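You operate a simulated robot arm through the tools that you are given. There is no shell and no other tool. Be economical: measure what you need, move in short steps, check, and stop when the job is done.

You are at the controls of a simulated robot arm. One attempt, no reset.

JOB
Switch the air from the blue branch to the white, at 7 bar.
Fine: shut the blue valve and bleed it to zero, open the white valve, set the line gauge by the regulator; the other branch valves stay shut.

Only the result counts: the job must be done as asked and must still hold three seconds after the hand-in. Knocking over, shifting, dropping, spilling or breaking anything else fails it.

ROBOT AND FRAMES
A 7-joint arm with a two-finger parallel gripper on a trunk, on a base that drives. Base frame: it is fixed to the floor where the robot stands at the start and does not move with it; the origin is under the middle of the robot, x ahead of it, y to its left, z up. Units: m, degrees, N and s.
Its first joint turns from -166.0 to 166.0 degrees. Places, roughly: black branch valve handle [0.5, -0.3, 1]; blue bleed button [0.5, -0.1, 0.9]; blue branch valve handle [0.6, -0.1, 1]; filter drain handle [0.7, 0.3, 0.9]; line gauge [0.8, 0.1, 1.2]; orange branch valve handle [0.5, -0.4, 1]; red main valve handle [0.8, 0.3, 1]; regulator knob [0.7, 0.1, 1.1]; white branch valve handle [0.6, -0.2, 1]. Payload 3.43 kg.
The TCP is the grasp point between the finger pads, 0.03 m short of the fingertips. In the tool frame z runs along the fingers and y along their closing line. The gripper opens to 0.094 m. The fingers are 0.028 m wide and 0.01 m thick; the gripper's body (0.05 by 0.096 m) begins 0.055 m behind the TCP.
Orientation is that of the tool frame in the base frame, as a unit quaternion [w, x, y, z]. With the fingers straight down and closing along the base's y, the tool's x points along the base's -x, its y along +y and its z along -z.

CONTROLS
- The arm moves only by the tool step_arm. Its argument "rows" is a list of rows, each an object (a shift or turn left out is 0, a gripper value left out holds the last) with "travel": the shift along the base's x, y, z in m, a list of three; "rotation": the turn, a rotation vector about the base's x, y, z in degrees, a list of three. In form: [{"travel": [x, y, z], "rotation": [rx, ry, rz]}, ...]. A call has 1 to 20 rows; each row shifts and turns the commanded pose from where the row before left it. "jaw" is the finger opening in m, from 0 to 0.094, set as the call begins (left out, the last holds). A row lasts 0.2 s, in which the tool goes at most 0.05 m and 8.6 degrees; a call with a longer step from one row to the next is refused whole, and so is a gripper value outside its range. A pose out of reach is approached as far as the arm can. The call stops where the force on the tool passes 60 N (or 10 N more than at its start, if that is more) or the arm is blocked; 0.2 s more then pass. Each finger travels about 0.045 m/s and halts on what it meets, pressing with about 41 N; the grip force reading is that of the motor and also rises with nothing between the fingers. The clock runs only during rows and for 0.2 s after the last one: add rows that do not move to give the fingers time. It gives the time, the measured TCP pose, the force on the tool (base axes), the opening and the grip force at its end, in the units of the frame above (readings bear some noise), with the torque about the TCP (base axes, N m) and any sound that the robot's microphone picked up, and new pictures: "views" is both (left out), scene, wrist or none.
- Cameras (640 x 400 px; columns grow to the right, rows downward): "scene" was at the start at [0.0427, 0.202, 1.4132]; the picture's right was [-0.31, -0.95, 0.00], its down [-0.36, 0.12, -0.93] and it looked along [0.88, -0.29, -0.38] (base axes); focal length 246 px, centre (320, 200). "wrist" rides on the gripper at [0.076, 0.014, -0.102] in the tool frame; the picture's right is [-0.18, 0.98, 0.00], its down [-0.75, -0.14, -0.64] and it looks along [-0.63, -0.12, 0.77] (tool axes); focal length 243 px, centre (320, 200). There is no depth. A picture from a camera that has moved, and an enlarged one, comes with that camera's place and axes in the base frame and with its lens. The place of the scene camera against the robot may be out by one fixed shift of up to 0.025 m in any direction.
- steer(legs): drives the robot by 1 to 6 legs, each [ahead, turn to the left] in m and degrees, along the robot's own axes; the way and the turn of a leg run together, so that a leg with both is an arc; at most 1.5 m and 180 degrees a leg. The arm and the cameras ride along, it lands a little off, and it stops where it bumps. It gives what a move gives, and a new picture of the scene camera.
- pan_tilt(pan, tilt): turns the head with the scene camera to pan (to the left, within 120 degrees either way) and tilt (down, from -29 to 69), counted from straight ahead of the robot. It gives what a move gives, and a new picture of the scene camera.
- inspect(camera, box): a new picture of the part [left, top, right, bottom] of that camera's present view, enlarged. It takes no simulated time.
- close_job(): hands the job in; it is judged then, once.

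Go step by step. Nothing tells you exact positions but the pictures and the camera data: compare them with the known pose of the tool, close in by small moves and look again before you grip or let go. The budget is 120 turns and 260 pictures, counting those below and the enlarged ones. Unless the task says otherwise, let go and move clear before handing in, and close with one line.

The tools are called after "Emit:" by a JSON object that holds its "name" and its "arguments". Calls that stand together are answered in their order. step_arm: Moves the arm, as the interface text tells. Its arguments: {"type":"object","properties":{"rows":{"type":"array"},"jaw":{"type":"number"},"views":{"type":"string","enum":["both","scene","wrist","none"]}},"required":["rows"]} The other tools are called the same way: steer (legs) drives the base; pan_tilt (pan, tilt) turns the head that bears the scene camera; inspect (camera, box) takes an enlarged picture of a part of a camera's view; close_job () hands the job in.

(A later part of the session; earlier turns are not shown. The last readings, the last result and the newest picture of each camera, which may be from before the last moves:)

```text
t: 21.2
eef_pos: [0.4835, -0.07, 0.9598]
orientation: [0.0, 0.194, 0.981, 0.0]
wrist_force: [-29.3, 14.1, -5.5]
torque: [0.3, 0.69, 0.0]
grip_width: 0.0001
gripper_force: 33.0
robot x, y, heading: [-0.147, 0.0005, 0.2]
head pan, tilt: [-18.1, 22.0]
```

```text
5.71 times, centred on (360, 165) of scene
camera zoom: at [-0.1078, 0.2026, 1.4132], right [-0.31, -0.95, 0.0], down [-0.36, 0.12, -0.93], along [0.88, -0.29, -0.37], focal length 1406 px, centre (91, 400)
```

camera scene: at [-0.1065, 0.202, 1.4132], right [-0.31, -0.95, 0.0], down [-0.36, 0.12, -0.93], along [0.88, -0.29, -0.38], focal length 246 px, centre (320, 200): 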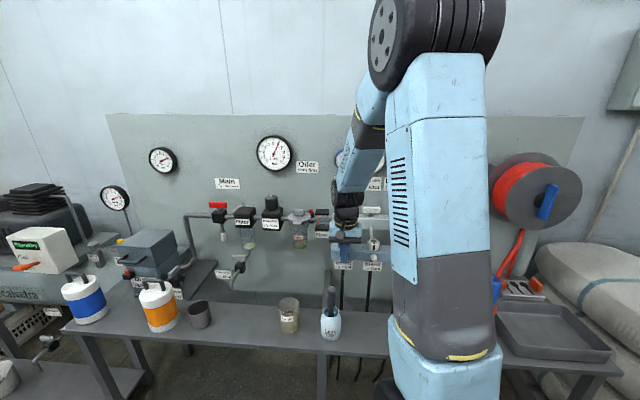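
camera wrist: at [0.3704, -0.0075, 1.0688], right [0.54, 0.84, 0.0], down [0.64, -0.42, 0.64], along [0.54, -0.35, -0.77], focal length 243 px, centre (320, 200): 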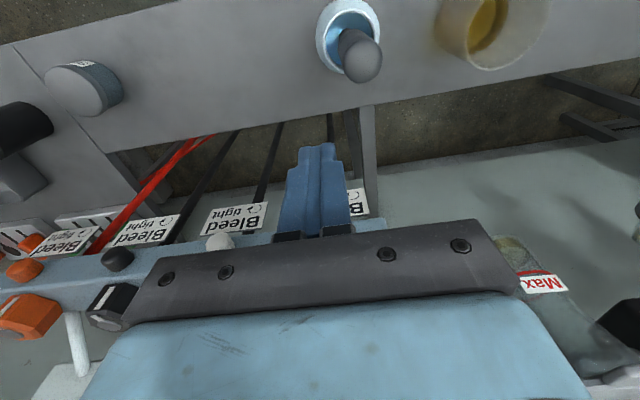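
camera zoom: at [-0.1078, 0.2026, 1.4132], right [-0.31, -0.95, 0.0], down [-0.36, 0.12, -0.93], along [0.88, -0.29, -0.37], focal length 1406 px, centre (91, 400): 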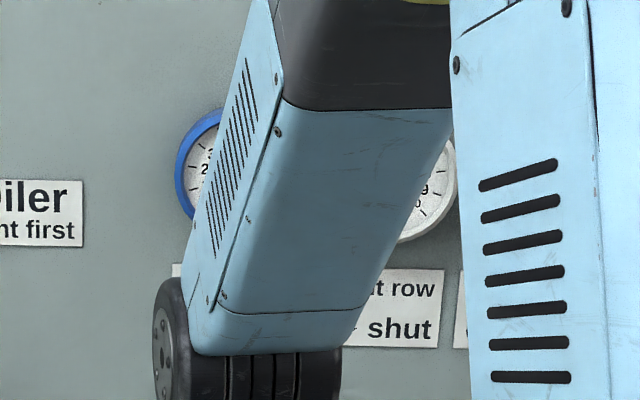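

Emit:
{"name": "step_arm", "arguments": {"rows": [{"travel": [0.0014, -0.0006, 0]}, {}, {}, {}, {}, {}, {}, {}, {}, {}, {}, {}, {}, {}, {}], "views": "none"}}

Emit:
{"name": "step_arm", "arguments": {"rows": [{"travel": [-0.02, 0.008, 0]}, {"travel": [-0.04, 0.017, 0]}, {"travel": [-0.03, 0.012, 0]}, {"travel": [-0.02, 0.0, 0.04]}, {"travel": [-0.02, 0.0, 0.04]}, {"travel": [-0.02, 0.0, 0.04]}, {"travel": [-0.02, 0.03, 0.03]}], "views": "scene"}}

Emit:
{"name": "inspect", "arguments": {"camera": "scene", "box": [240, 120, 440, 290]}}

```text
t: 24.4
eef_pos: [0.4844, -0.0698, 0.9599]
orientation: [0.0, 0.193, 0.981, 0.001]
wrist_force: [-37.0, 16.8, -10.9]
torque: [0.41, 0.91, -0.05]
grip_width: 0.0001
gripper_force: 32.7
robot x, y, heading: [-0.1505, -0.0001, 0.4]
head pan, tilt: [-18.1, 22.0]
```

```text
t: 26.0
eef_pos: [0.3149, -0.0024, 1.1128]
orientation: [-0.001, 0.194, 0.981, 0.001]
wrist_force: [0.3, -0.1, -0.8]
torque: [0.02, 0.02, 0.0]
grip_width: 0.0002
gripper_force: 33.2
robot x, y, heading: [-0.1497, 0.002, 0.1]
head pan, tilt: [-18.1, 22.0]
camera scene: at [-0.1061, 0.2019, 1.4132], right [-0.31, -0.95, 0.0], down [-0.36, 0.12, -0.93], along [0.88, -0.29, -0.38], focal length 246 px, centre (320, 200)
```

scene: 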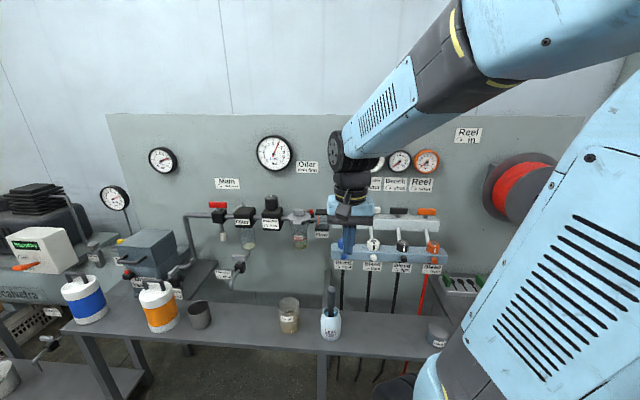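

```text
2.35 times, centred on (340, 205) of scene
camera zoom: at [-0.1061, 0.2019, 1.4132], right [-0.31, -0.95, 0.0], down [-0.36, 0.12, -0.93], along [0.88, -0.29, -0.38], focal length 579 px, centre (273, 188)
```

zoom: 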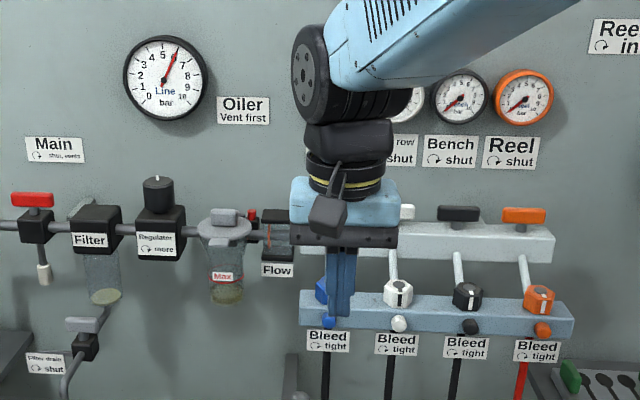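

Emit:
{"name": "step_arm", "arguments": {"rows": [{"travel": [0, -0.02, 0.03], "rotation": [0, 0, -8.2]}, {"travel": [0, -0.02, 0.03], "rotation": [0, 0, -8.2]}, {"travel": [0.02, -0.02, 0.03], "rotation": [0, 0, -8.2]}, {"travel": [0.03, -0.02, 0], "rotation": [0, 0, -8.2]}, {"travel": [0.03, -0.02, 0], "rotation": [0, 0, -8.2]}, {"travel": [0.03, -0.02, 0], "rotation": [0, 0, -8.2]}, {"travel": [0.03, -0.02, 0], "rotation": [0, 0, -8.2]}, {"travel": [0.03, -0.02, 0], "rotation": [0, 0, -8.2]}, {"travel": [0.03, -0.02, 0], "rotation": [0, 0, -8.2]}, {"travel": [0.03, -0.02, 0], "rotation": [0, 0, -8.2]}, {"travel": [0.033, -0.011, 0], "rotation": [0, 0, -8]}, {}], "jaw": 0.045}}

Emit:
{"name": "inspect", "arguments": {"camera": "scene", "box": [320, 130, 400, 190]}}

Emit:
{"name": "inspect", "arguments": {"camera": "scene", "box": [240, 130, 300, 180]}}

Emit:
{"name": "inspect", "arguments": {"camera": "wrist", "box": [180, 60, 420, 240]}}

```text
t: 28.6
eef_pos: [0.5792, -0.2139, 1.199]
orientation: [0.0, 0.831, 0.556, -0.001]
wrist_force: [0.0, -0.3, 0.4]
torque: [0.0, -0.04, 0.01]
grip_width: 0.0447
gripper_force: 0.0
robot x, y, heading: [-0.1465, 0.0006, -0.1]
head pan, tilt: [-18.1, 22.0]
camera scene: at [-0.1062, 0.202, 1.4132], right [-0.31, -0.95, 0.0], down [-0.36, 0.12, -0.93], along [0.88, -0.29, -0.38], focal length 246 px, centre (320, 200)
camera wrist: at [0.6221, -0.1489, 1.3028], right [0.84, -0.54, 0.0], down [-0.42, -0.64, 0.64], along [-0.35, -0.54, -0.77], focal length 243 px, centre (320, 200)
```

scene: 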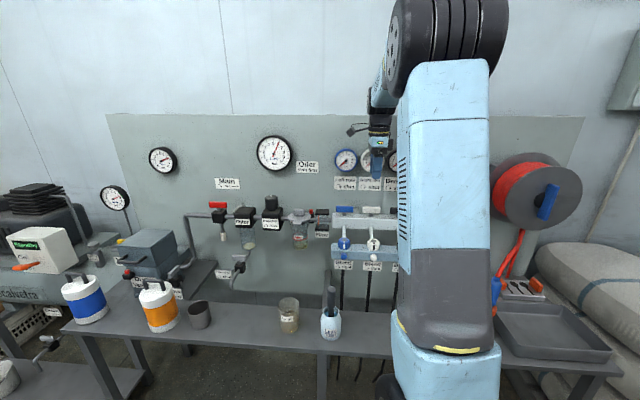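
wrist: 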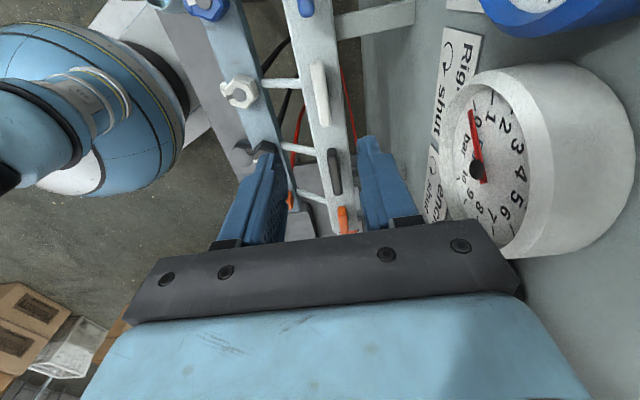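

```text
6.67 times, centred on (360, 160) of scene
camera zoom: at [-0.1062, 0.202, 1.4132], right [-0.31, -0.95, 0.0], down [-0.36, 0.12, -0.93], along [0.88, -0.29, -0.38], focal length 1640 px, centre (53, 467)
```

zoom: 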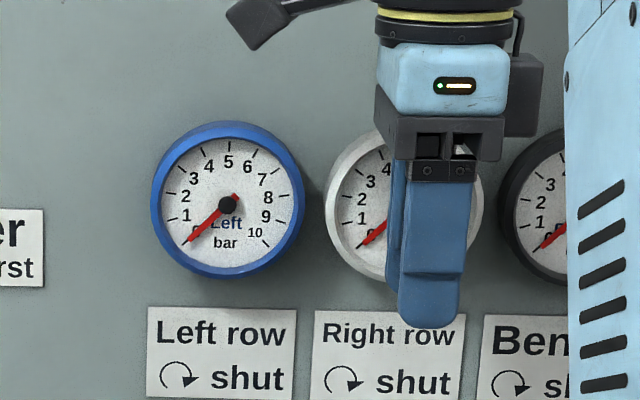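

```text
8.00 times, centred on (270, 155) of scene
camera zoom: at [-0.1062, 0.202, 1.4132], right [-0.31, -0.95, 0.0], down [-0.36, 0.12, -0.93], along [0.88, -0.29, -0.38], focal length 1968 px, centre (720, 560)
```

zoom: 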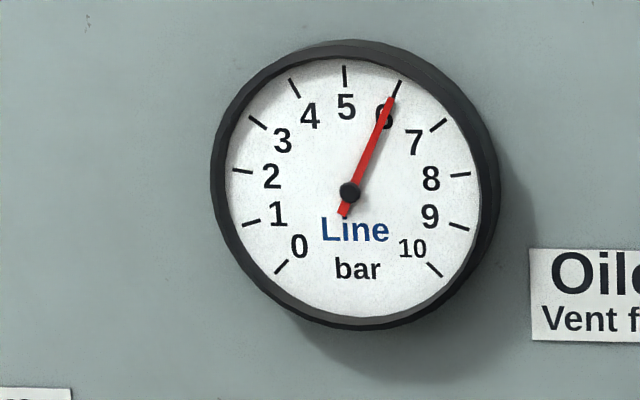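

```text
2.22 times, centred on (300, 150) of wrist
camera zoom: at [0.6221, -0.1489, 1.3028], right [0.84, -0.54, 0.0], down [-0.42, -0.64, 0.64], along [-0.35, -0.54, -0.77], focal length 539 px, centre (364, 311)
```

zoom: 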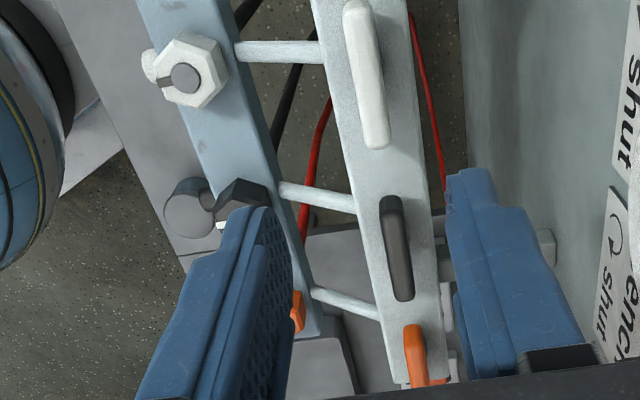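

Left gauge is at 0 and the line still reads 6. The white handle is right below the tool at (0.5815, -0.2135); I descend, checking once on the way.

Emit:
{"name": "step_arm", "arguments": {"rows": [{"travel": [0.001, 0, -0.045]}, {"travel": [0.001, 0, -0.045]}, {}], "views": "wrist"}}

```text
t: 29.4
eef_pos: [0.5802, -0.2159, 1.1119]
orientation: [0.0, 0.831, 0.557, 0.0]
wrist_force: [0.4, 0.8, -0.7]
torque: [0.0, 0.0, -0.02]
grip_width: 0.0452
gripper_force: 0.0
robot x, y, heading: [-0.1525, 0.0036, 0.1]
head pan, tilt: [-18.1, 22.0]
camera wrist: at [0.6233, -0.1512, 1.2134], right [0.84, -0.54, 0.0], down [-0.42, -0.64, 0.64], along [-0.35, -0.54, -0.77], focal length 243 px, centre (320, 200)
```

wrist: 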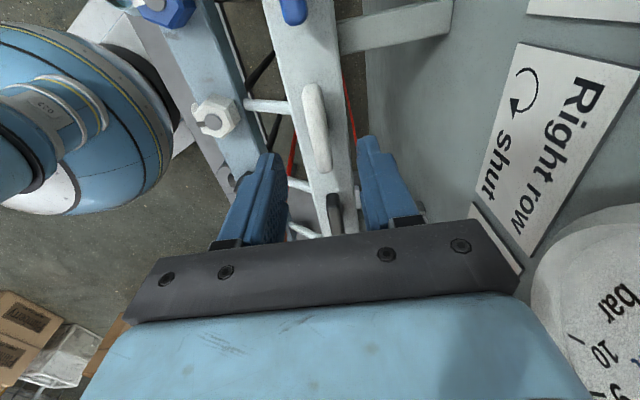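

Emit:
{"name": "step_arm", "arguments": {"rows": [{"travel": [0.001, 0.002, -0.027]}, {"travel": [0, 0, -0.026]}, {}], "views": "wrist"}}

Emit:
{"name": "step_arm", "arguments": {"rows": [{}, {}, {}, {}], "jaw": 0.006, "views": "wrist"}}

```text
t: 30.2
eef_pos: [0.5822, -0.2131, 1.0593]
orientation: [0.0, 0.83, 0.557, 0.0]
wrist_force: [-0.1, -0.3, -0.4]
torque: [0.01, 0.01, -0.01]
grip_width: 0.045
gripper_force: 0.1
robot x, y, heading: [-0.1479, -0.0033, 0.1]
head pan, tilt: [-18.1, 22.0]
camera wrist: at [0.6252, -0.1492, 1.1608], right [0.84, -0.54, 0.0], down [-0.42, -0.64, 0.64], along [-0.35, -0.54, -0.77], focal length 243 px, centre (320, 200)
```

wrist: 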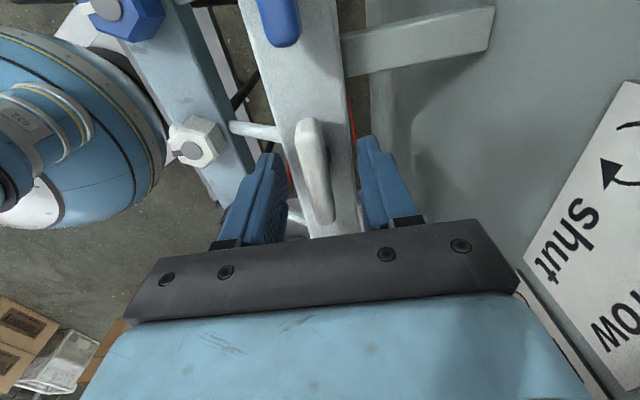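

```text
t: 31.2
eef_pos: [0.5803, -0.2135, 1.0583]
orientation: [-0.001, 0.83, 0.557, 0.0]
wrist_force: [-17.4, 6.8, -5.0]
torque: [0.11, 0.0, 0.0]
grip_width: 0.0175
gripper_force: 45.2
robot x, y, heading: [-0.1491, -0.0012, 0.3]
head pan, tilt: [-18.1, 22.0]
camera wrist: at [0.6242, -0.1489, 1.1609], right [0.84, -0.54, 0.0], down [-0.42, -0.64, 0.64], along [-0.35, -0.54, -0.77], focal length 243 px, centre (320, 200)
```

wrist: 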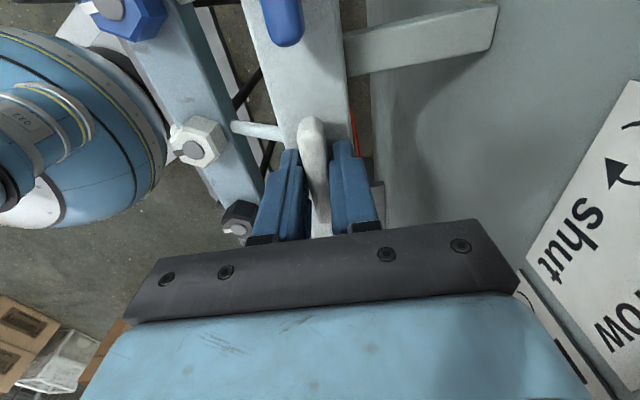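

Gripped. I turn the white handle counterclockwise to open it.

Emit:
{"name": "step_arm", "arguments": {"rows": [{"travel": [-0.0015, 0.0005, 0], "rotation": [0, 0, 5]}, {"rotation": [0, 0, 7.5]}, {"rotation": [0, 0, 7.5]}, {"rotation": [0, 0, 7.5]}, {"rotation": [0, 0, 7.5]}, {"rotation": [0, 0, 7.5]}], "views": "none"}}

Emit:
{"name": "step_arm", "arguments": {"rows": [{"rotation": [0, 0, 7.5]}, {"rotation": [0, 0, 7.5]}, {"rotation": [0, 0, 7.5]}, {"rotation": [0, 0, 7.5]}, {"rotation": [0, 0, 7.5]}, {"rotation": [0, 0, 5]}, {"rotation": [0, 0, 3]}], "views": "both"}}

```text
t: 32.6
eef_pos: [0.5814, -0.2136, 1.0573]
orientation: [0.002, 0.572, 0.82, 0.001]
wrist_force: [7.3, -5.8, 11.5]
torque: [-0.7, -0.3, -0.04]
grip_width: 0.0174
gripper_force: 44.9
robot x, y, heading: [-0.1486, 0.0028, 0.2]
head pan, tilt: [-18.1, 22.0]
```

```text
t: 34.2
eef_pos: [0.582, -0.2134, 1.0586]
orientation: [0.0, 0.21, 0.978, 0.0]
wrist_force: [13.3, -12.9, 20.8]
torque: [-0.43, -0.96, 0.06]
grip_width: 0.0175
gripper_force: 44.9
robot x, y, heading: [-0.1494, 0.0015, 0.2]
head pan, tilt: [-18.1, 22.0]
camera scene: at [-0.1065, 0.2017, 1.4133], right [-0.31, -0.95, 0.0], down [-0.36, 0.12, -0.93], along [0.88, -0.29, -0.38], focal length 246 px, centre (320, 200)
camera wrist: at [0.5184, -0.1694, 1.1608], right [0.57, 0.82, 0.0], down [0.63, -0.44, 0.64], along [0.53, -0.37, -0.77], focal length 243 px, centre (320, 200)
```

scene: 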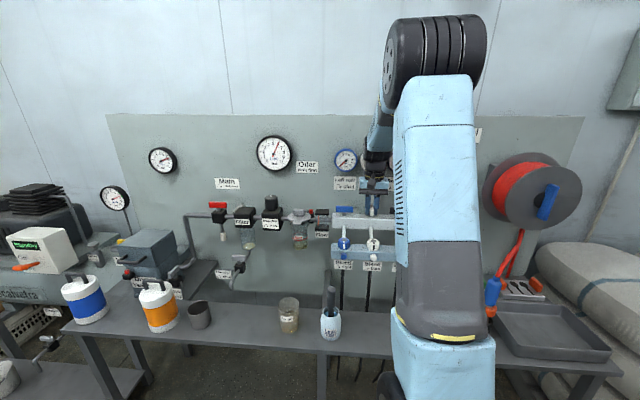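
wrist: 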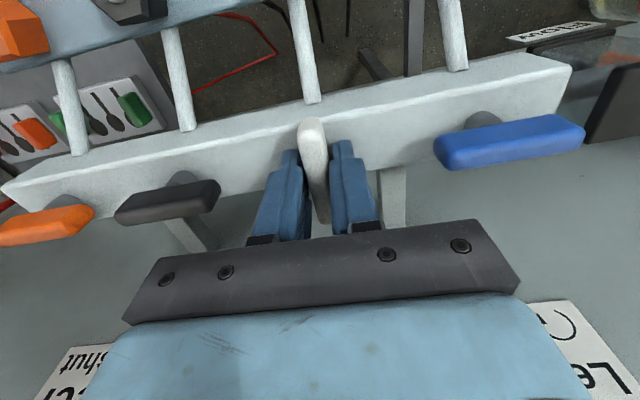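

Emit:
{"name": "step_arm", "arguments": {"rows": [{"rotation": [0, 0, 3]}, {"rotation": [0, 0, 2]}], "views": "none"}}

```text
t: 34.8
eef_pos: [0.582, -0.2135, 1.0579]
orientation: [0.0, 0.168, 0.986, 0.001]
wrist_force: [15.3, -14.2, 24.7]
torque: [-0.1, -0.01, -1.14]
grip_width: 0.0183
gripper_force: 45.4
robot x, y, heading: [-0.1524, -0.002, 0.5]
head pan, tilt: [-18.1, 22.0]
```

At its stop (torque rose). Release, rise and move aside to view the gauges.

Emit:
{"name": "step_arm", "arguments": {"rows": [{}, {}, {"travel": [0, 0, 0.0]}, {"travel": [0, 0, 0.03]}, {"travel": [0, 0, 0.04]}, {"travel": [0, 0, 0.04]}, {"travel": [-0.03, 0, 0.04]}, {"travel": [-0.04, 0, 0.03]}, {"travel": [-0.04, 0, 0.03]}, {"travel": [-0.02, 0.02, 0.03]}, {"travel": [0, 0.03, 0.03]}], "jaw": 0.05}}

Emit:
{"name": "inspect", "arguments": {"camera": "scene", "box": [230, 120, 430, 280]}}

Emit:
{"name": "inspect", "arguments": {"camera": "wrist", "box": [180, 0, 420, 160]}}

```text
t: 37.2
eef_pos: [0.4514, -0.162, 1.3271]
orientation: [-0.001, 0.167, 0.986, -0.001]
wrist_force: [0.2, -1.2, 0.0]
torque: [0.03, 0.03, 0.01]
grip_width: 0.0499
gripper_force: 0.0
robot x, y, heading: [-0.1473, -0.0015, 0.2]
head pan, tilt: [-18.1, 22.0]
camera scene: at [-0.1065, 0.2018, 1.4133], right [-0.31, -0.95, 0.0], down [-0.36, 0.12, -0.93], along [0.88, -0.29, -0.38], focal length 246 px, centre (320, 200)
camera wrist: at [0.3852, -0.1238, 1.4309], right [0.5, 0.87, 0.0], down [0.67, -0.38, 0.64], along [0.56, -0.32, -0.77], focal length 243 px, centre (320, 200)
```

scene: 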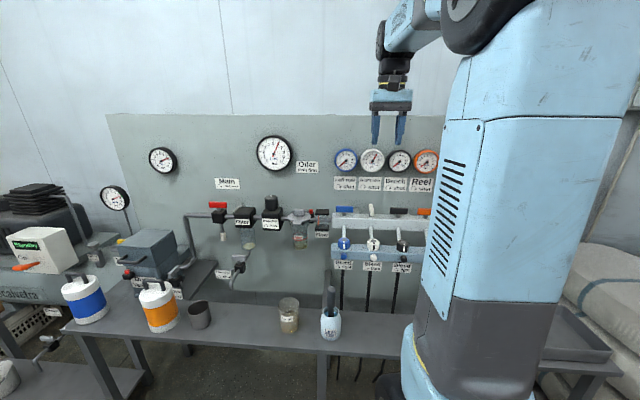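
wrist: 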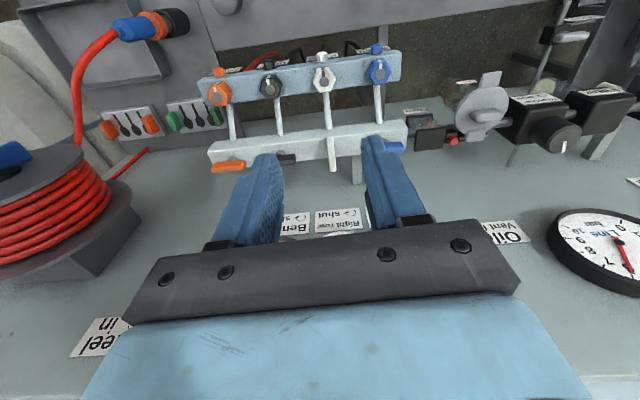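

```text
2.50 times, centred on (330, 200) of scene
camera zoom: at [-0.1065, 0.2018, 1.4133], right [-0.31, -0.95, 0.0], down [-0.36, 0.12, -0.93], along [0.88, -0.29, -0.38], focal length 615 px, centre (295, 200)
```

zoom: 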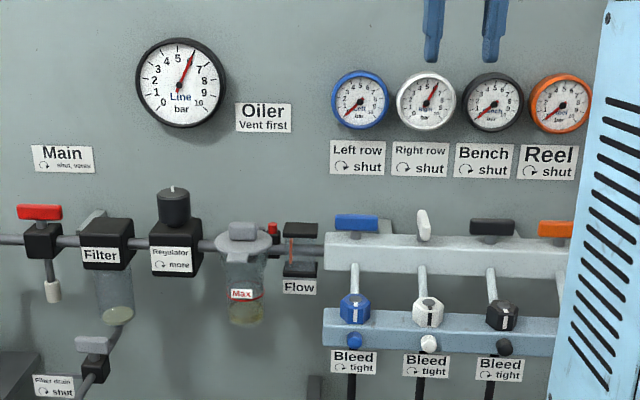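

```text
2.50 times, centred on (300, 80) of wrist
camera zoom: at [0.3852, -0.1238, 1.4309], right [0.5, 0.87, 0.0], down [0.67, -0.38, 0.64], along [0.56, -0.32, -0.77], focal length 606 px, centre (370, 500)
```

zoom: 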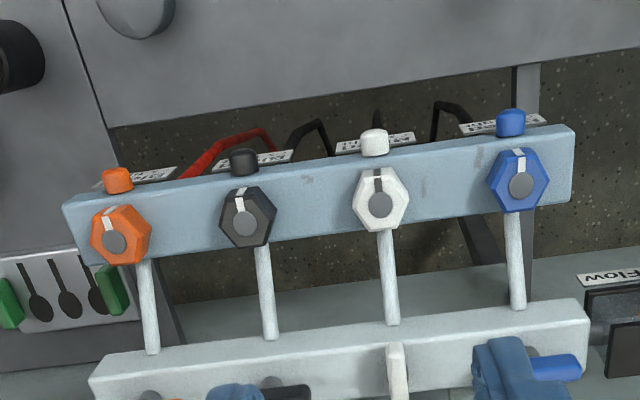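

White now reads ~6, blue 0. The regulator knob computes to about (0.698, 0.11, 1.085); I move above it for a look.

Emit:
{"name": "step_arm", "arguments": {"rows": [{"travel": [0.02, 0.03, 0]}, {"travel": [0.025, 0.03, 0]}, {"travel": [0.025, 0.03, 0]}, {"travel": [0.025, 0.03, 0]}, {"travel": [0.025, 0.03, 0]}, {"travel": [0.025, 0.03, 0]}, {"travel": [0.025, 0.03, -0.02]}, {"travel": [0.025, 0.03, -0.03]}, {"travel": [0.025, 0.03, -0.03]}, {"travel": [0.02, 0.0, -0.03]}, {}], "jaw": 0.08}}

Emit:
{"name": "inspect", "arguments": {"camera": "scene", "box": [220, 120, 340, 240]}}

Emit:
{"name": "inspect", "arguments": {"camera": "wrist", "box": [220, 20, 420, 220]}}

```text
t: 39.6
eef_pos: [0.6897, 0.1096, 1.2159]
orientation: [0.0, 0.169, 0.986, 0.0]
wrist_force: [0.3, -0.8, -0.1]
torque: [0.0, -0.01, 0.02]
grip_width: 0.0799
gripper_force: 0.1
robot x, y, heading: [-0.1522, -0.0002, -0.1]
head pan, tilt: [-18.1, 22.0]
camera scene: at [-0.1061, 0.202, 1.4132], right [-0.31, -0.95, 0.0], down [-0.36, 0.12, -0.93], along [0.88, -0.29, -0.38], focal length 246 px, centre (320, 200)
camera wrist: at [0.6235, 0.1468, 1.3189], right [0.5, 0.87, 0.0], down [0.66, -0.38, 0.64], along [0.56, -0.32, -0.77], focal length 243 px, centre (320, 200)
```

scene: 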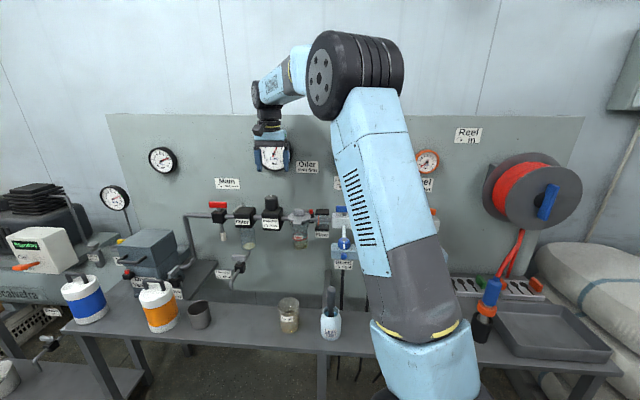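
wrist: 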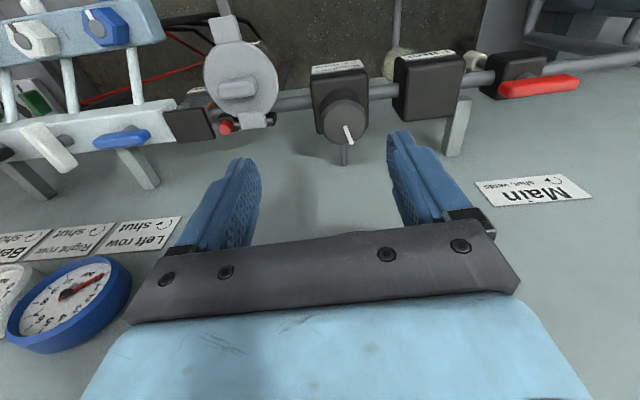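

```text
3.33 times, centred on (280, 180) of scene
camera zoom: at [-0.1061, 0.202, 1.4132], right [-0.31, -0.95, 0.0], down [-0.36, 0.12, -0.93], along [0.88, -0.29, -0.38], focal length 820 px, centre (453, 267)
```

zoom: 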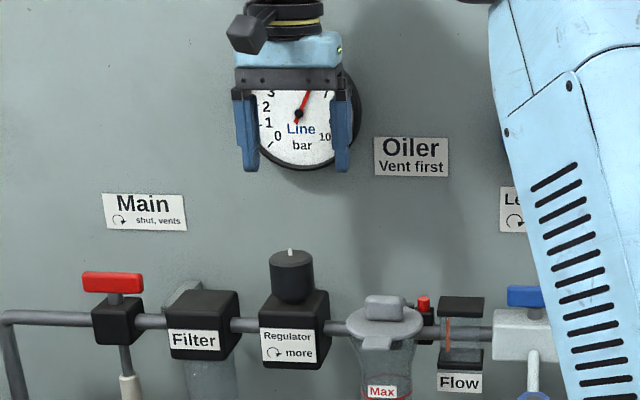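

```text
2.00 times, centred on (320, 120) of wrist
camera zoom: at [0.6235, 0.1468, 1.3189], right [0.5, 0.87, 0.0], down [0.66, -0.38, 0.64], along [0.56, -0.32, -0.77], focal length 485 px, centre (320, 360)
```

zoom: 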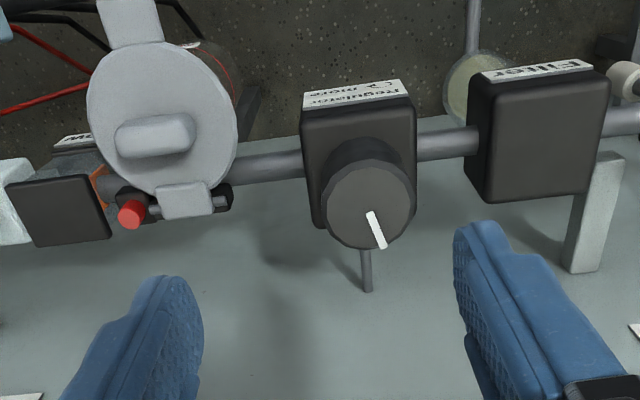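

Emit:
{"name": "step_arm", "arguments": {"rows": [{"travel": [0.02, 0.008, -0.02], "rotation": [0, 0, -3]}, {"travel": [0.01, 0.003, -0.04]}, {}]}}

Emit:
{"name": "inspect", "arguments": {"camera": "scene", "box": [220, 120, 340, 240]}}

Emit:
{"name": "inspect", "arguments": {"camera": "wrist", "box": [220, 20, 420, 220]}}

```text
t: 40.4
eef_pos: [0.7198, 0.1192, 1.1559]
orientation: [0.0, 0.193, 0.981, 0.0]
wrist_force: [0.5, 0.3, 0.1]
torque: [0.03, 0.0, 0.01]
grip_width: 0.0799
gripper_force: 0.0
robot x, y, heading: [-0.1475, 0.0015, 0.2]
head pan, tilt: [-18.1, 22.0]
camera scene: at [-0.1061, 0.2021, 1.4132], right [-0.31, -0.95, 0.0], down [-0.36, 0.12, -0.93], along [0.88, -0.29, -0.38], focal length 246 px, centre (320, 200)
camera wrist: at [0.6556, 0.1616, 1.2581], right [0.54, 0.84, 0.0], down [0.64, -0.42, 0.64], along [0.54, -0.35, -0.77], focal length 243 px, centre (320, 200)
```

scene: 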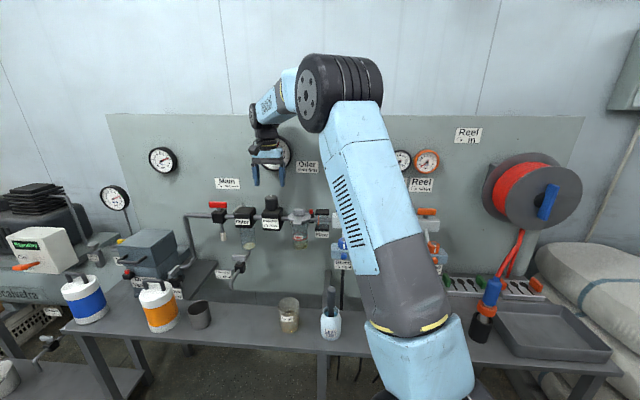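
wrist: 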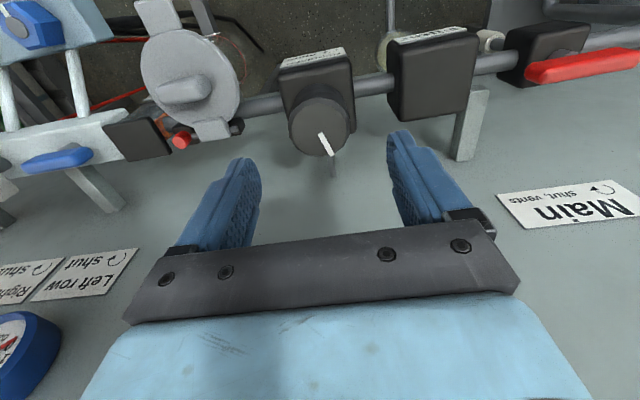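

```text
3.33 times, centred on (280, 180) of scene
camera zoom: at [-0.1061, 0.2021, 1.4132], right [-0.31, -0.95, 0.0], down [-0.36, 0.12, -0.93], along [0.88, -0.29, -0.38], focal length 820 px, centre (453, 267)
```

zoom: 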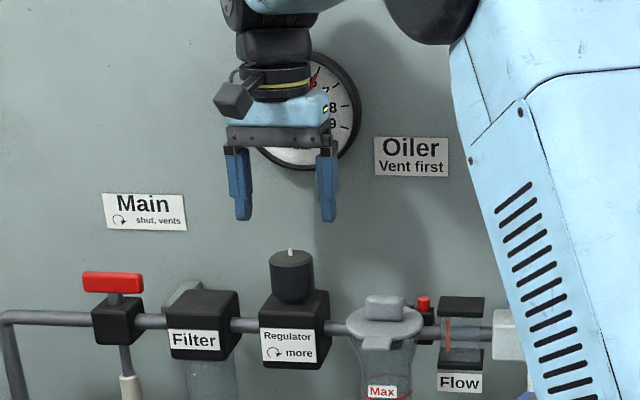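

```text
2.00 times, centred on (320, 120) of wrist
camera zoom: at [0.6556, 0.1616, 1.2581], right [0.54, 0.84, 0.0], down [0.64, -0.42, 0.64], along [0.54, -0.35, -0.77], focal length 485 px, centre (320, 360)
```

zoom: 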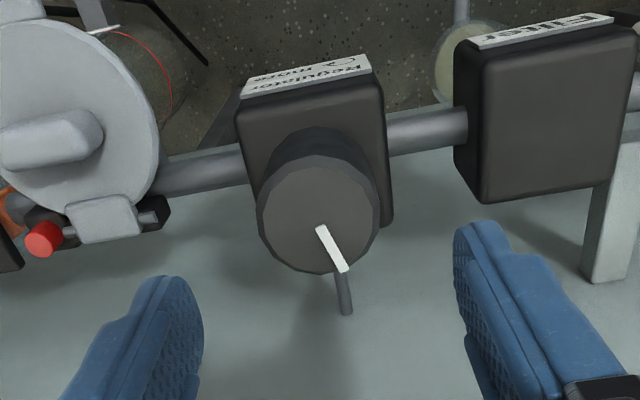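

Emit:
{"name": "step_arm", "arguments": {"rows": [{"travel": [-0.003, 0.002, -0.035]}, {"travel": [0, 0, -0.033]}, {}], "views": "wrist"}}

Emit:
{"name": "inspect", "arguments": {"camera": "scene", "box": [220, 120, 340, 240]}}

```text
t: 41.2
eef_pos: [0.7159, 0.1202, 1.088]
orientation: [0.001, 0.194, 0.981, 0.0]
wrist_force: [-0.9, -0.3, 0.5]
torque: [0.0, 0.0, 0.05]
grip_width: 0.08
gripper_force: 0.0
robot x, y, heading: [-0.1468, -0.0013, 0.3]
head pan, tilt: [-18.1, 22.0]
camera wrist: at [0.6517, 0.1623, 1.1913], right [0.54, 0.84, 0.0], down [0.64, -0.42, 0.64], along [0.54, -0.35, -0.77], focal length 243 px, centre (320, 200)
```

wrist: 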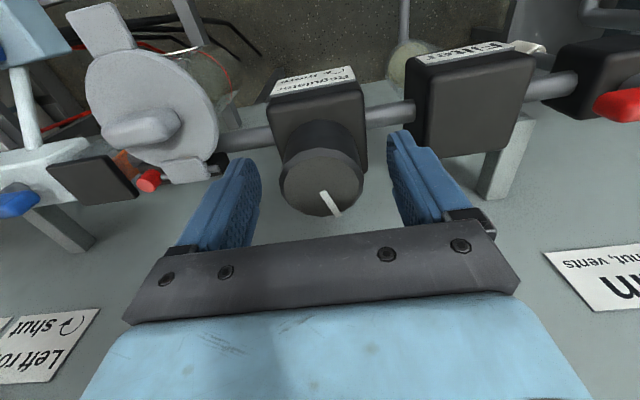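

```text
3.33 times, centred on (280, 180) of scene
camera zoom: at [-0.1061, 0.2021, 1.4132], right [-0.31, -0.95, 0.0], down [-0.36, 0.12, -0.93], along [0.88, -0.29, -0.38], focal length 820 px, centre (453, 267)
```

zoom: 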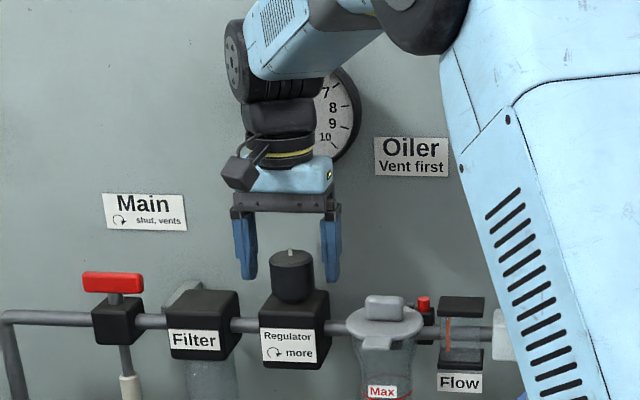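

Emit:
{"name": "step_arm", "arguments": {"rows": [{"travel": [-0.001, 0.002, -0.004]}, {}, {}], "jaw": 0.02, "views": "wrist"}}

```text
t: 42.0
eef_pos: [0.7157, 0.1199, 1.0866]
orientation: [0.001, 0.194, 0.981, 0.0]
wrist_force: [0.5, -11.5, 9.5]
torque: [-0.3, -0.38, -0.05]
grip_width: 0.0479
gripper_force: 35.0
robot x, y, heading: [-0.1491, -0.001, 0.3]
head pan, tilt: [-18.1, 22.0]
camera wrist: at [0.6513, 0.1626, 1.1888], right [0.55, 0.84, 0.0], down [0.64, -0.42, 0.64], along [0.54, -0.35, -0.77], focal length 243 px, centre (320, 200)
```

wrist: 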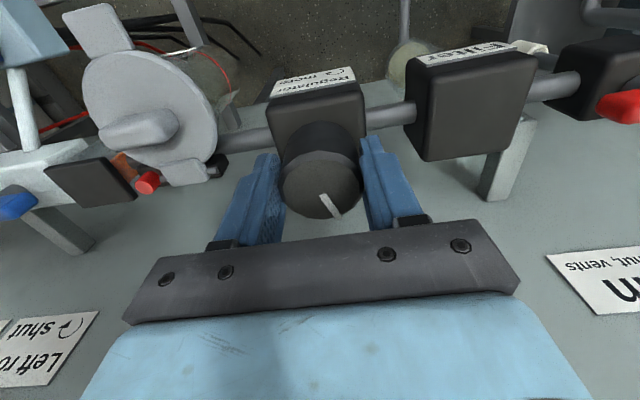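

Emit:
{"name": "step_arm", "arguments": {"rows": [{"travel": [0, -0.002, 0], "rotation": [0, 0, -5]}, {"rotation": [0, 0, -5]}, {"rotation": [0, 0, -5]}, {"rotation": [0, 0, -5]}, {}], "views": "wrist"}}

Emit:
{"name": "inspect", "arguments": {"camera": "scene", "box": [240, 120, 340, 190]}}

```text
t: 43.2
eef_pos: [0.7172, 0.1215, 1.0864]
orientation: [-0.001, 0.361, 0.933, 0.0]
wrist_force: [-2.8, 9.0, 15.5]
torque: [0.34, 0.01, 0.03]
grip_width: 0.0479
gripper_force: 44.9
robot x, y, heading: [-0.1527, 0.001, 0.1]
head pan, tilt: [-18.1, 22.0]
camera wrist: at [0.6706, 0.1832, 1.1891], right [0.8, 0.6, 0.0], down [0.46, -0.61, 0.64], along [0.39, -0.51, -0.77], focal length 243 px, centre (320, 200)
```

wrist: 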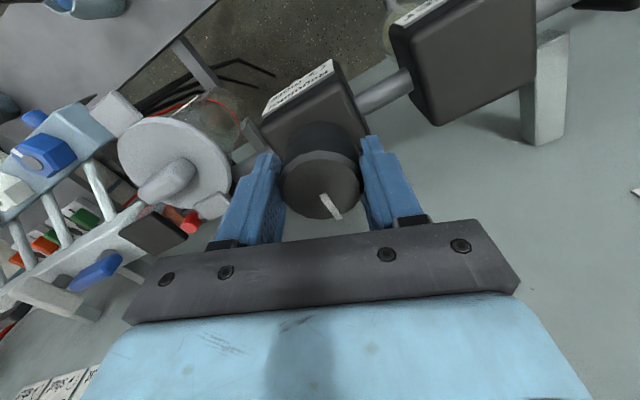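

```text
5.71 times, centred on (290, 155) of scene
camera zoom: at [-0.1072, 0.2024, 1.4132], right [-0.31, -0.95, 0.0], down [-0.36, 0.12, -0.93], along [0.88, -0.29, -0.38], focal length 1406 px, centre (491, 457)
```

zoom: 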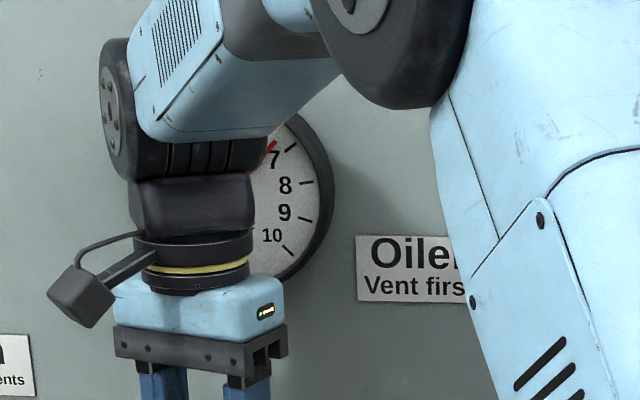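

The needle rises about 1 bar per 30° and now shows about 6.65; I turn ~10° more.

Emit:
{"name": "step_arm", "arguments": {"rows": [{"rotation": [0, 0, -5]}, {"rotation": [0, 0, -5]}, {}, {}], "views": "none"}}

Emit:
{"name": "inspect", "arguments": {"camera": "scene", "box": [250, 125, 310, 175]}}

```text
t: 44.2
eef_pos: [0.7167, 0.1211, 1.0865]
orientation: [0.0, 0.441, 0.898, 0.001]
wrist_force: [-0.2, 18.0, 22.8]
torque: [0.67, 1.17, 0.06]
grip_width: 0.0479
gripper_force: 45.4
robot x, y, heading: [-0.1488, 0.0048, 0.3]
head pan, tilt: [-18.1, 22.0]
```

```text
8.00 times, centred on (280, 150) of scene
camera zoom: at [-0.1074, 0.2027, 1.4131], right [-0.31, -0.95, 0.0], down [-0.36, 0.12, -0.93], along [0.88, -0.29, -0.37], focal length 1968 px, centre (640, 600)
```

zoom: 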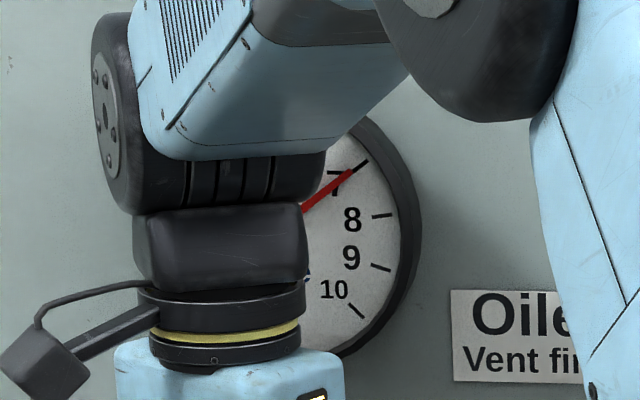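

The needle lies on 7. I release and back off upward to read all gauges clearly.

Emit:
{"name": "step_arm", "arguments": {"rows": [{}, {}, {}, {"travel": [0, 0, 0.03]}, {"travel": [0, 0, 0.04]}, {"travel": [-0.02, 0, 0.03]}, {"travel": [-0.03, 0.03, 0.03]}, {"travel": [-0.03, 0.035, 0.02]}, {"travel": [-0.03, 0.035, 0.02]}, {"travel": [-0.03, 0.035, 0.02]}, {"travel": [-0.03, 0.035, 0.02]}], "jaw": 0.085, "views": "scene"}}

Emit:
{"name": "inspect", "arguments": {"camera": "scene", "box": [245, 130, 305, 180]}}

Emit:
{"name": "inspect", "arguments": {"camera": "scene", "box": [230, 130, 450, 280]}}

```text
refused: row 7 steps farther than a row can; nothing moved
```

```text
8.00 times, centred on (275, 155) of scene
camera zoom: at [-0.1074, 0.2027, 1.4131], right [-0.31, -0.95, 0.0], down [-0.36, 0.12, -0.93], along [0.88, -0.29, -0.37], focal length 1968 px, centre (680, 560)
```

zoom: 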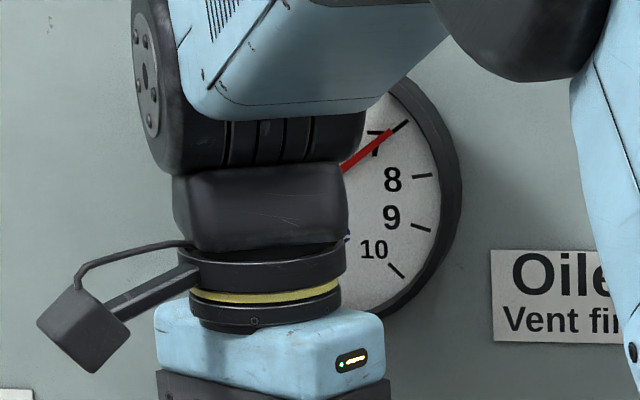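

```text
2.67 times, centred on (340, 205) of scene
camera zoom: at [-0.1074, 0.2027, 1.4131], right [-0.31, -0.95, 0.0], down [-0.36, 0.12, -0.93], along [0.88, -0.29, -0.37], focal length 656 px, centre (267, 187)
```

zoom: 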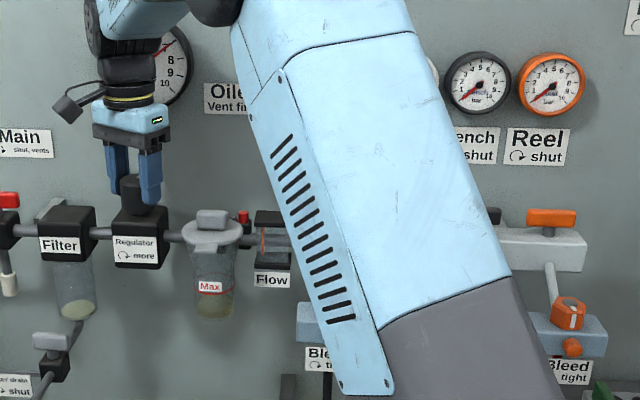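

One row was too long; I repeat with shorter steps.

Emit:
{"name": "step_arm", "arguments": {"rows": [{}, {}, {}, {"travel": [0, 0, 0.03]}, {"travel": [0, 0, 0.04]}, {"travel": [-0.02, 0, 0.03]}, {"travel": [-0.03, 0.025, 0.02]}, {"travel": [-0.03, 0.03, 0.02]}, {"travel": [-0.03, 0.03, 0.02]}, {"travel": [-0.03, 0.03, 0.02]}, {"travel": [-0.03, 0.03, 0.02]}, {"travel": [-0.03, 0.03, 0.02]}], "jaw": 0.085, "views": "scene"}}

Emit:
{"name": "inspect", "arguments": {"camera": "scene", "box": [245, 130, 305, 180]}}

Emit:
{"name": "inspect", "arguments": {"camera": "scene", "box": [230, 130, 450, 280]}}

```text
t: 46.8
eef_pos: [0.5158, 0.2946, 1.3078]
orientation: [0.0, 0.442, 0.897, 0.0]
wrist_force: [1.0, -0.6, -1.1]
torque: [0.04, -0.02, -0.01]
grip_width: 0.0851
gripper_force: 0.0
robot x, y, heading: [-0.1513, 0.0034, -0.0]
head pan, tilt: [-18.1, 22.0]
camera scene: at [-0.1059, 0.2018, 1.4132], right [-0.31, -0.95, 0.0], down [-0.36, 0.12, -0.93], along [0.88, -0.29, -0.38], focal length 246 px, centre (320, 200)
```

scene: 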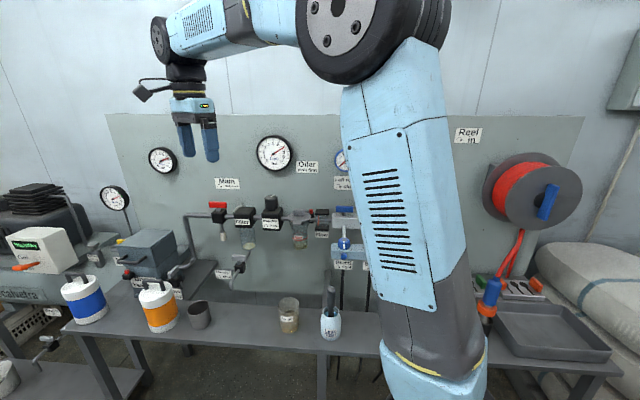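

```text
8.00 times, centred on (275, 155) of scene
camera zoom: at [-0.1059, 0.2018, 1.4132], right [-0.31, -0.95, 0.0], down [-0.36, 0.12, -0.93], along [0.88, -0.29, -0.38], focal length 1968 px, centre (680, 560)
```

zoom: 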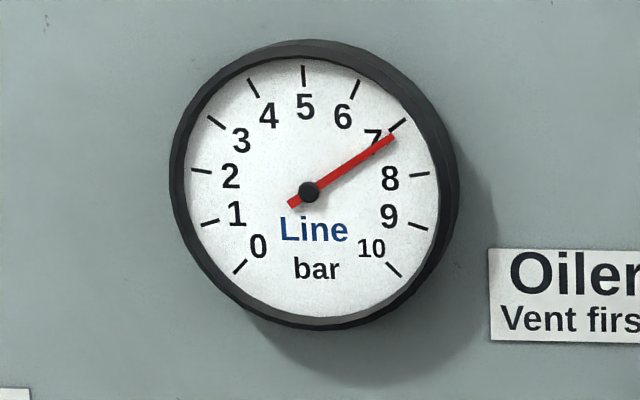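

```text
2.67 times, centred on (340, 205) of scene
camera zoom: at [-0.1059, 0.2018, 1.4132], right [-0.31, -0.95, 0.0], down [-0.36, 0.12, -0.93], along [0.88, -0.29, -0.38], focal length 656 px, centre (267, 187)
```

zoom: 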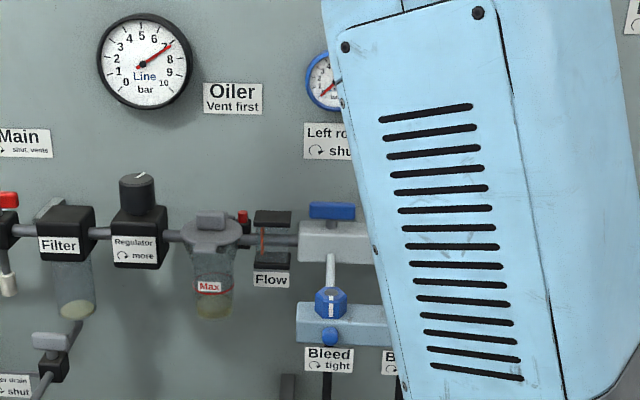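

Emit:
{"name": "inspect", "arguments": {"camera": "scene", "box": [262, 134, 302, 174]}}

Emit:
{"name": "inspect", "arguments": {"camera": "wrist", "box": [0, 0, 640, 400]}}

```text
10.00 times, centred on (282, 154) of scene
camera zoom: at [-0.1059, 0.2018, 1.4132], right [-0.31, -0.95, 0.0], down [-0.36, 0.12, -0.93], along [0.88, -0.29, -0.38], focal length 2460 px, centre (700, 660)
```

zoom: 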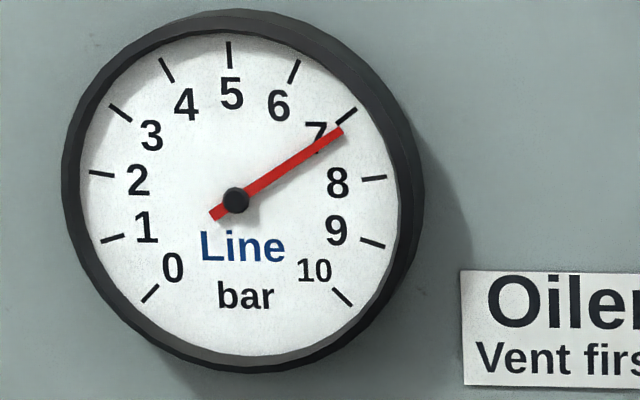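

```text
1.00 times, centred on (320, 200) of wrist (not enlarged: the box is as wide or as high as the picture)
camera zoom: at [0.4808, 0.3642, 1.4099], right [0.89, 0.45, 0.0], down [0.35, -0.68, 0.64], along [0.29, -0.57, -0.77], focal length 243 px, centre (320, 200)
```

zoom: 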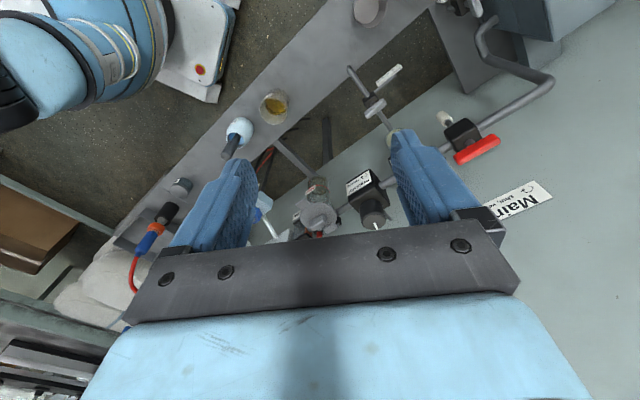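

The line reads about 7.13, slightly high. I'll regrip the knob and turn it back ~4°.

Emit:
{"name": "step_arm", "arguments": {"rows": [{"travel": [0.033, -0.029, -0.02]}, {"travel": [0.033, -0.029, -0.02]}, {"travel": [0.033, -0.029, -0.02]}, {"travel": [0.033, -0.029, -0.02]}, {"travel": [0.033, -0.029, -0.02]}, {"travel": [0.033, -0.027, -0.02]}, {"travel": [0.003, 0, -0.03]}, {}], "views": "wrist"}}

```text
t: 48.6
eef_pos: [0.7169, 0.122, 1.1563]
orientation: [0.0, 0.441, 0.898, 0.0]
wrist_force: [1.1, -1.5, 0.6]
torque: [0.01, -0.01, -0.02]
grip_width: 0.0849
gripper_force: 0.2
robot x, y, heading: [-0.1465, 0.0006, -0.1]
head pan, tilt: [-18.1, 22.0]
camera wrist: at [0.6832, 0.1909, 1.2585], right [0.89, 0.46, 0.0], down [0.35, -0.68, 0.64], along [0.29, -0.57, -0.77], focal length 243 px, centre (320, 200)
```

wrist: 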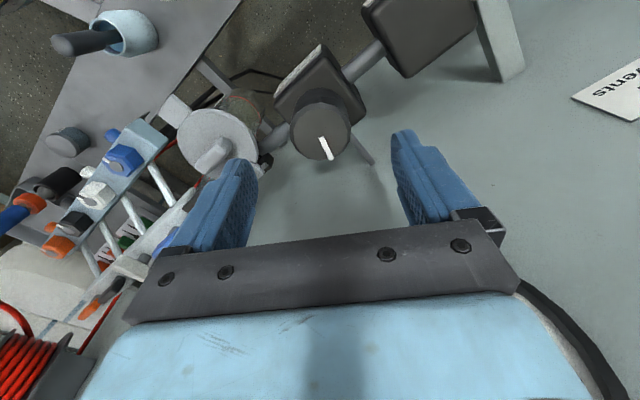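

Emit:
{"name": "step_arm", "arguments": {"rows": [{"travel": [0, 0, -0.035]}, {"travel": [0, 0, -0.034]}, {}], "views": "none"}}

Emit:
{"name": "step_arm", "arguments": {"rows": [{}, {}, {}, {}], "jaw": 0.03, "views": "none"}}

Emit:
{"name": "inspect", "arguments": {"camera": "scene", "box": [262, 134, 302, 174]}}

```text
t: 49.4
eef_pos: [0.7186, 0.1207, 1.0859]
orientation: [0.0, 0.44, 0.898, 0.0]
wrist_force: [-0.4, 0.5, 0.9]
torque: [0.01, 0.0, 0.0]
grip_width: 0.0848
gripper_force: 0.0
robot x, y, heading: [-0.1494, 0.0038, -0.1]
head pan, tilt: [-18.1, 22.0]
```

```text
t: 50.4
eef_pos: [0.719, 0.1193, 1.0863]
orientation: [-0.001, 0.442, 0.897, 0.0]
wrist_force: [-10.6, -6.1, -2.5]
torque: [-0.01, 0.22, -0.01]
grip_width: 0.048
gripper_force: 45.2
robot x, y, heading: [-0.1498, -0.0031, 0.2]
head pan, tilt: [-18.1, 22.0]
```

```text
10.00 times, centred on (282, 154) of scene
camera zoom: at [-0.1067, 0.2018, 1.4133], right [-0.31, -0.95, 0.0], down [-0.36, 0.12, -0.93], along [0.88, -0.29, -0.38], focal length 2460 px, centre (700, 660)
```

zoom: 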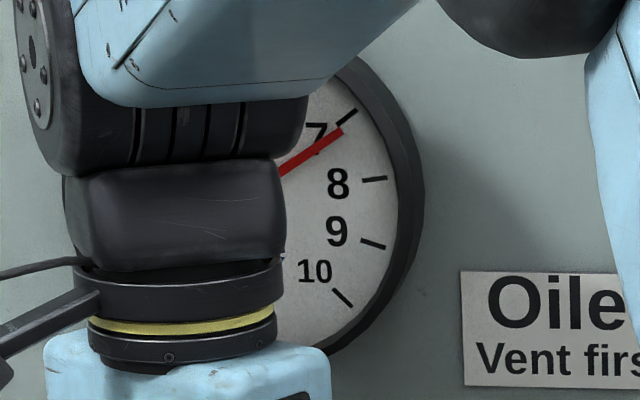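

Emit:
{"name": "step_arm", "arguments": {"rows": [{"travel": [-0.001, -0.0005, 0], "rotation": [0, 0, 2]}, {"rotation": [0, 0, 1.8]}, {}, {}, {}], "views": "none"}}

Emit:
{"name": "inspect", "arguments": {"camera": "scene", "box": [262, 134, 302, 174]}}

```text
t: 51.6
eef_pos: [0.719, 0.1206, 1.0882]
orientation: [-0.001, 0.412, 0.911, 0.0]
wrist_force: [-3.3, -15.0, -0.2]
torque: [-0.23, -0.44, 0.0]
grip_width: 0.0478
gripper_force: 44.7
robot x, y, heading: [-0.1484, -0.0001, 0.1]
head pan, tilt: [-18.1, 22.0]
```

```text
10.00 times, centred on (282, 154) of scene
camera zoom: at [-0.1062, 0.2014, 1.4133], right [-0.31, -0.95, 0.0], down [-0.36, 0.12, -0.93], along [0.88, -0.29, -0.38], focal length 2460 px, centre (700, 660)
```

zoom: 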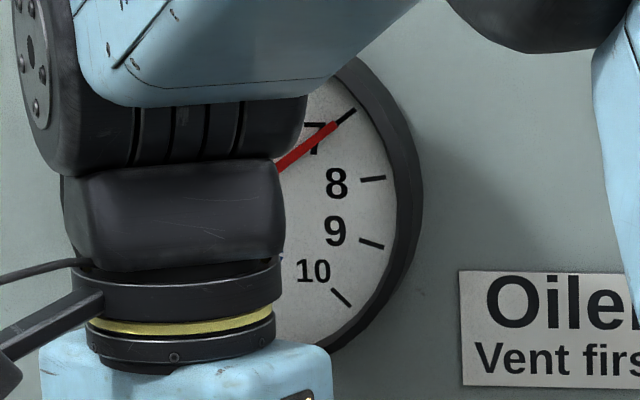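

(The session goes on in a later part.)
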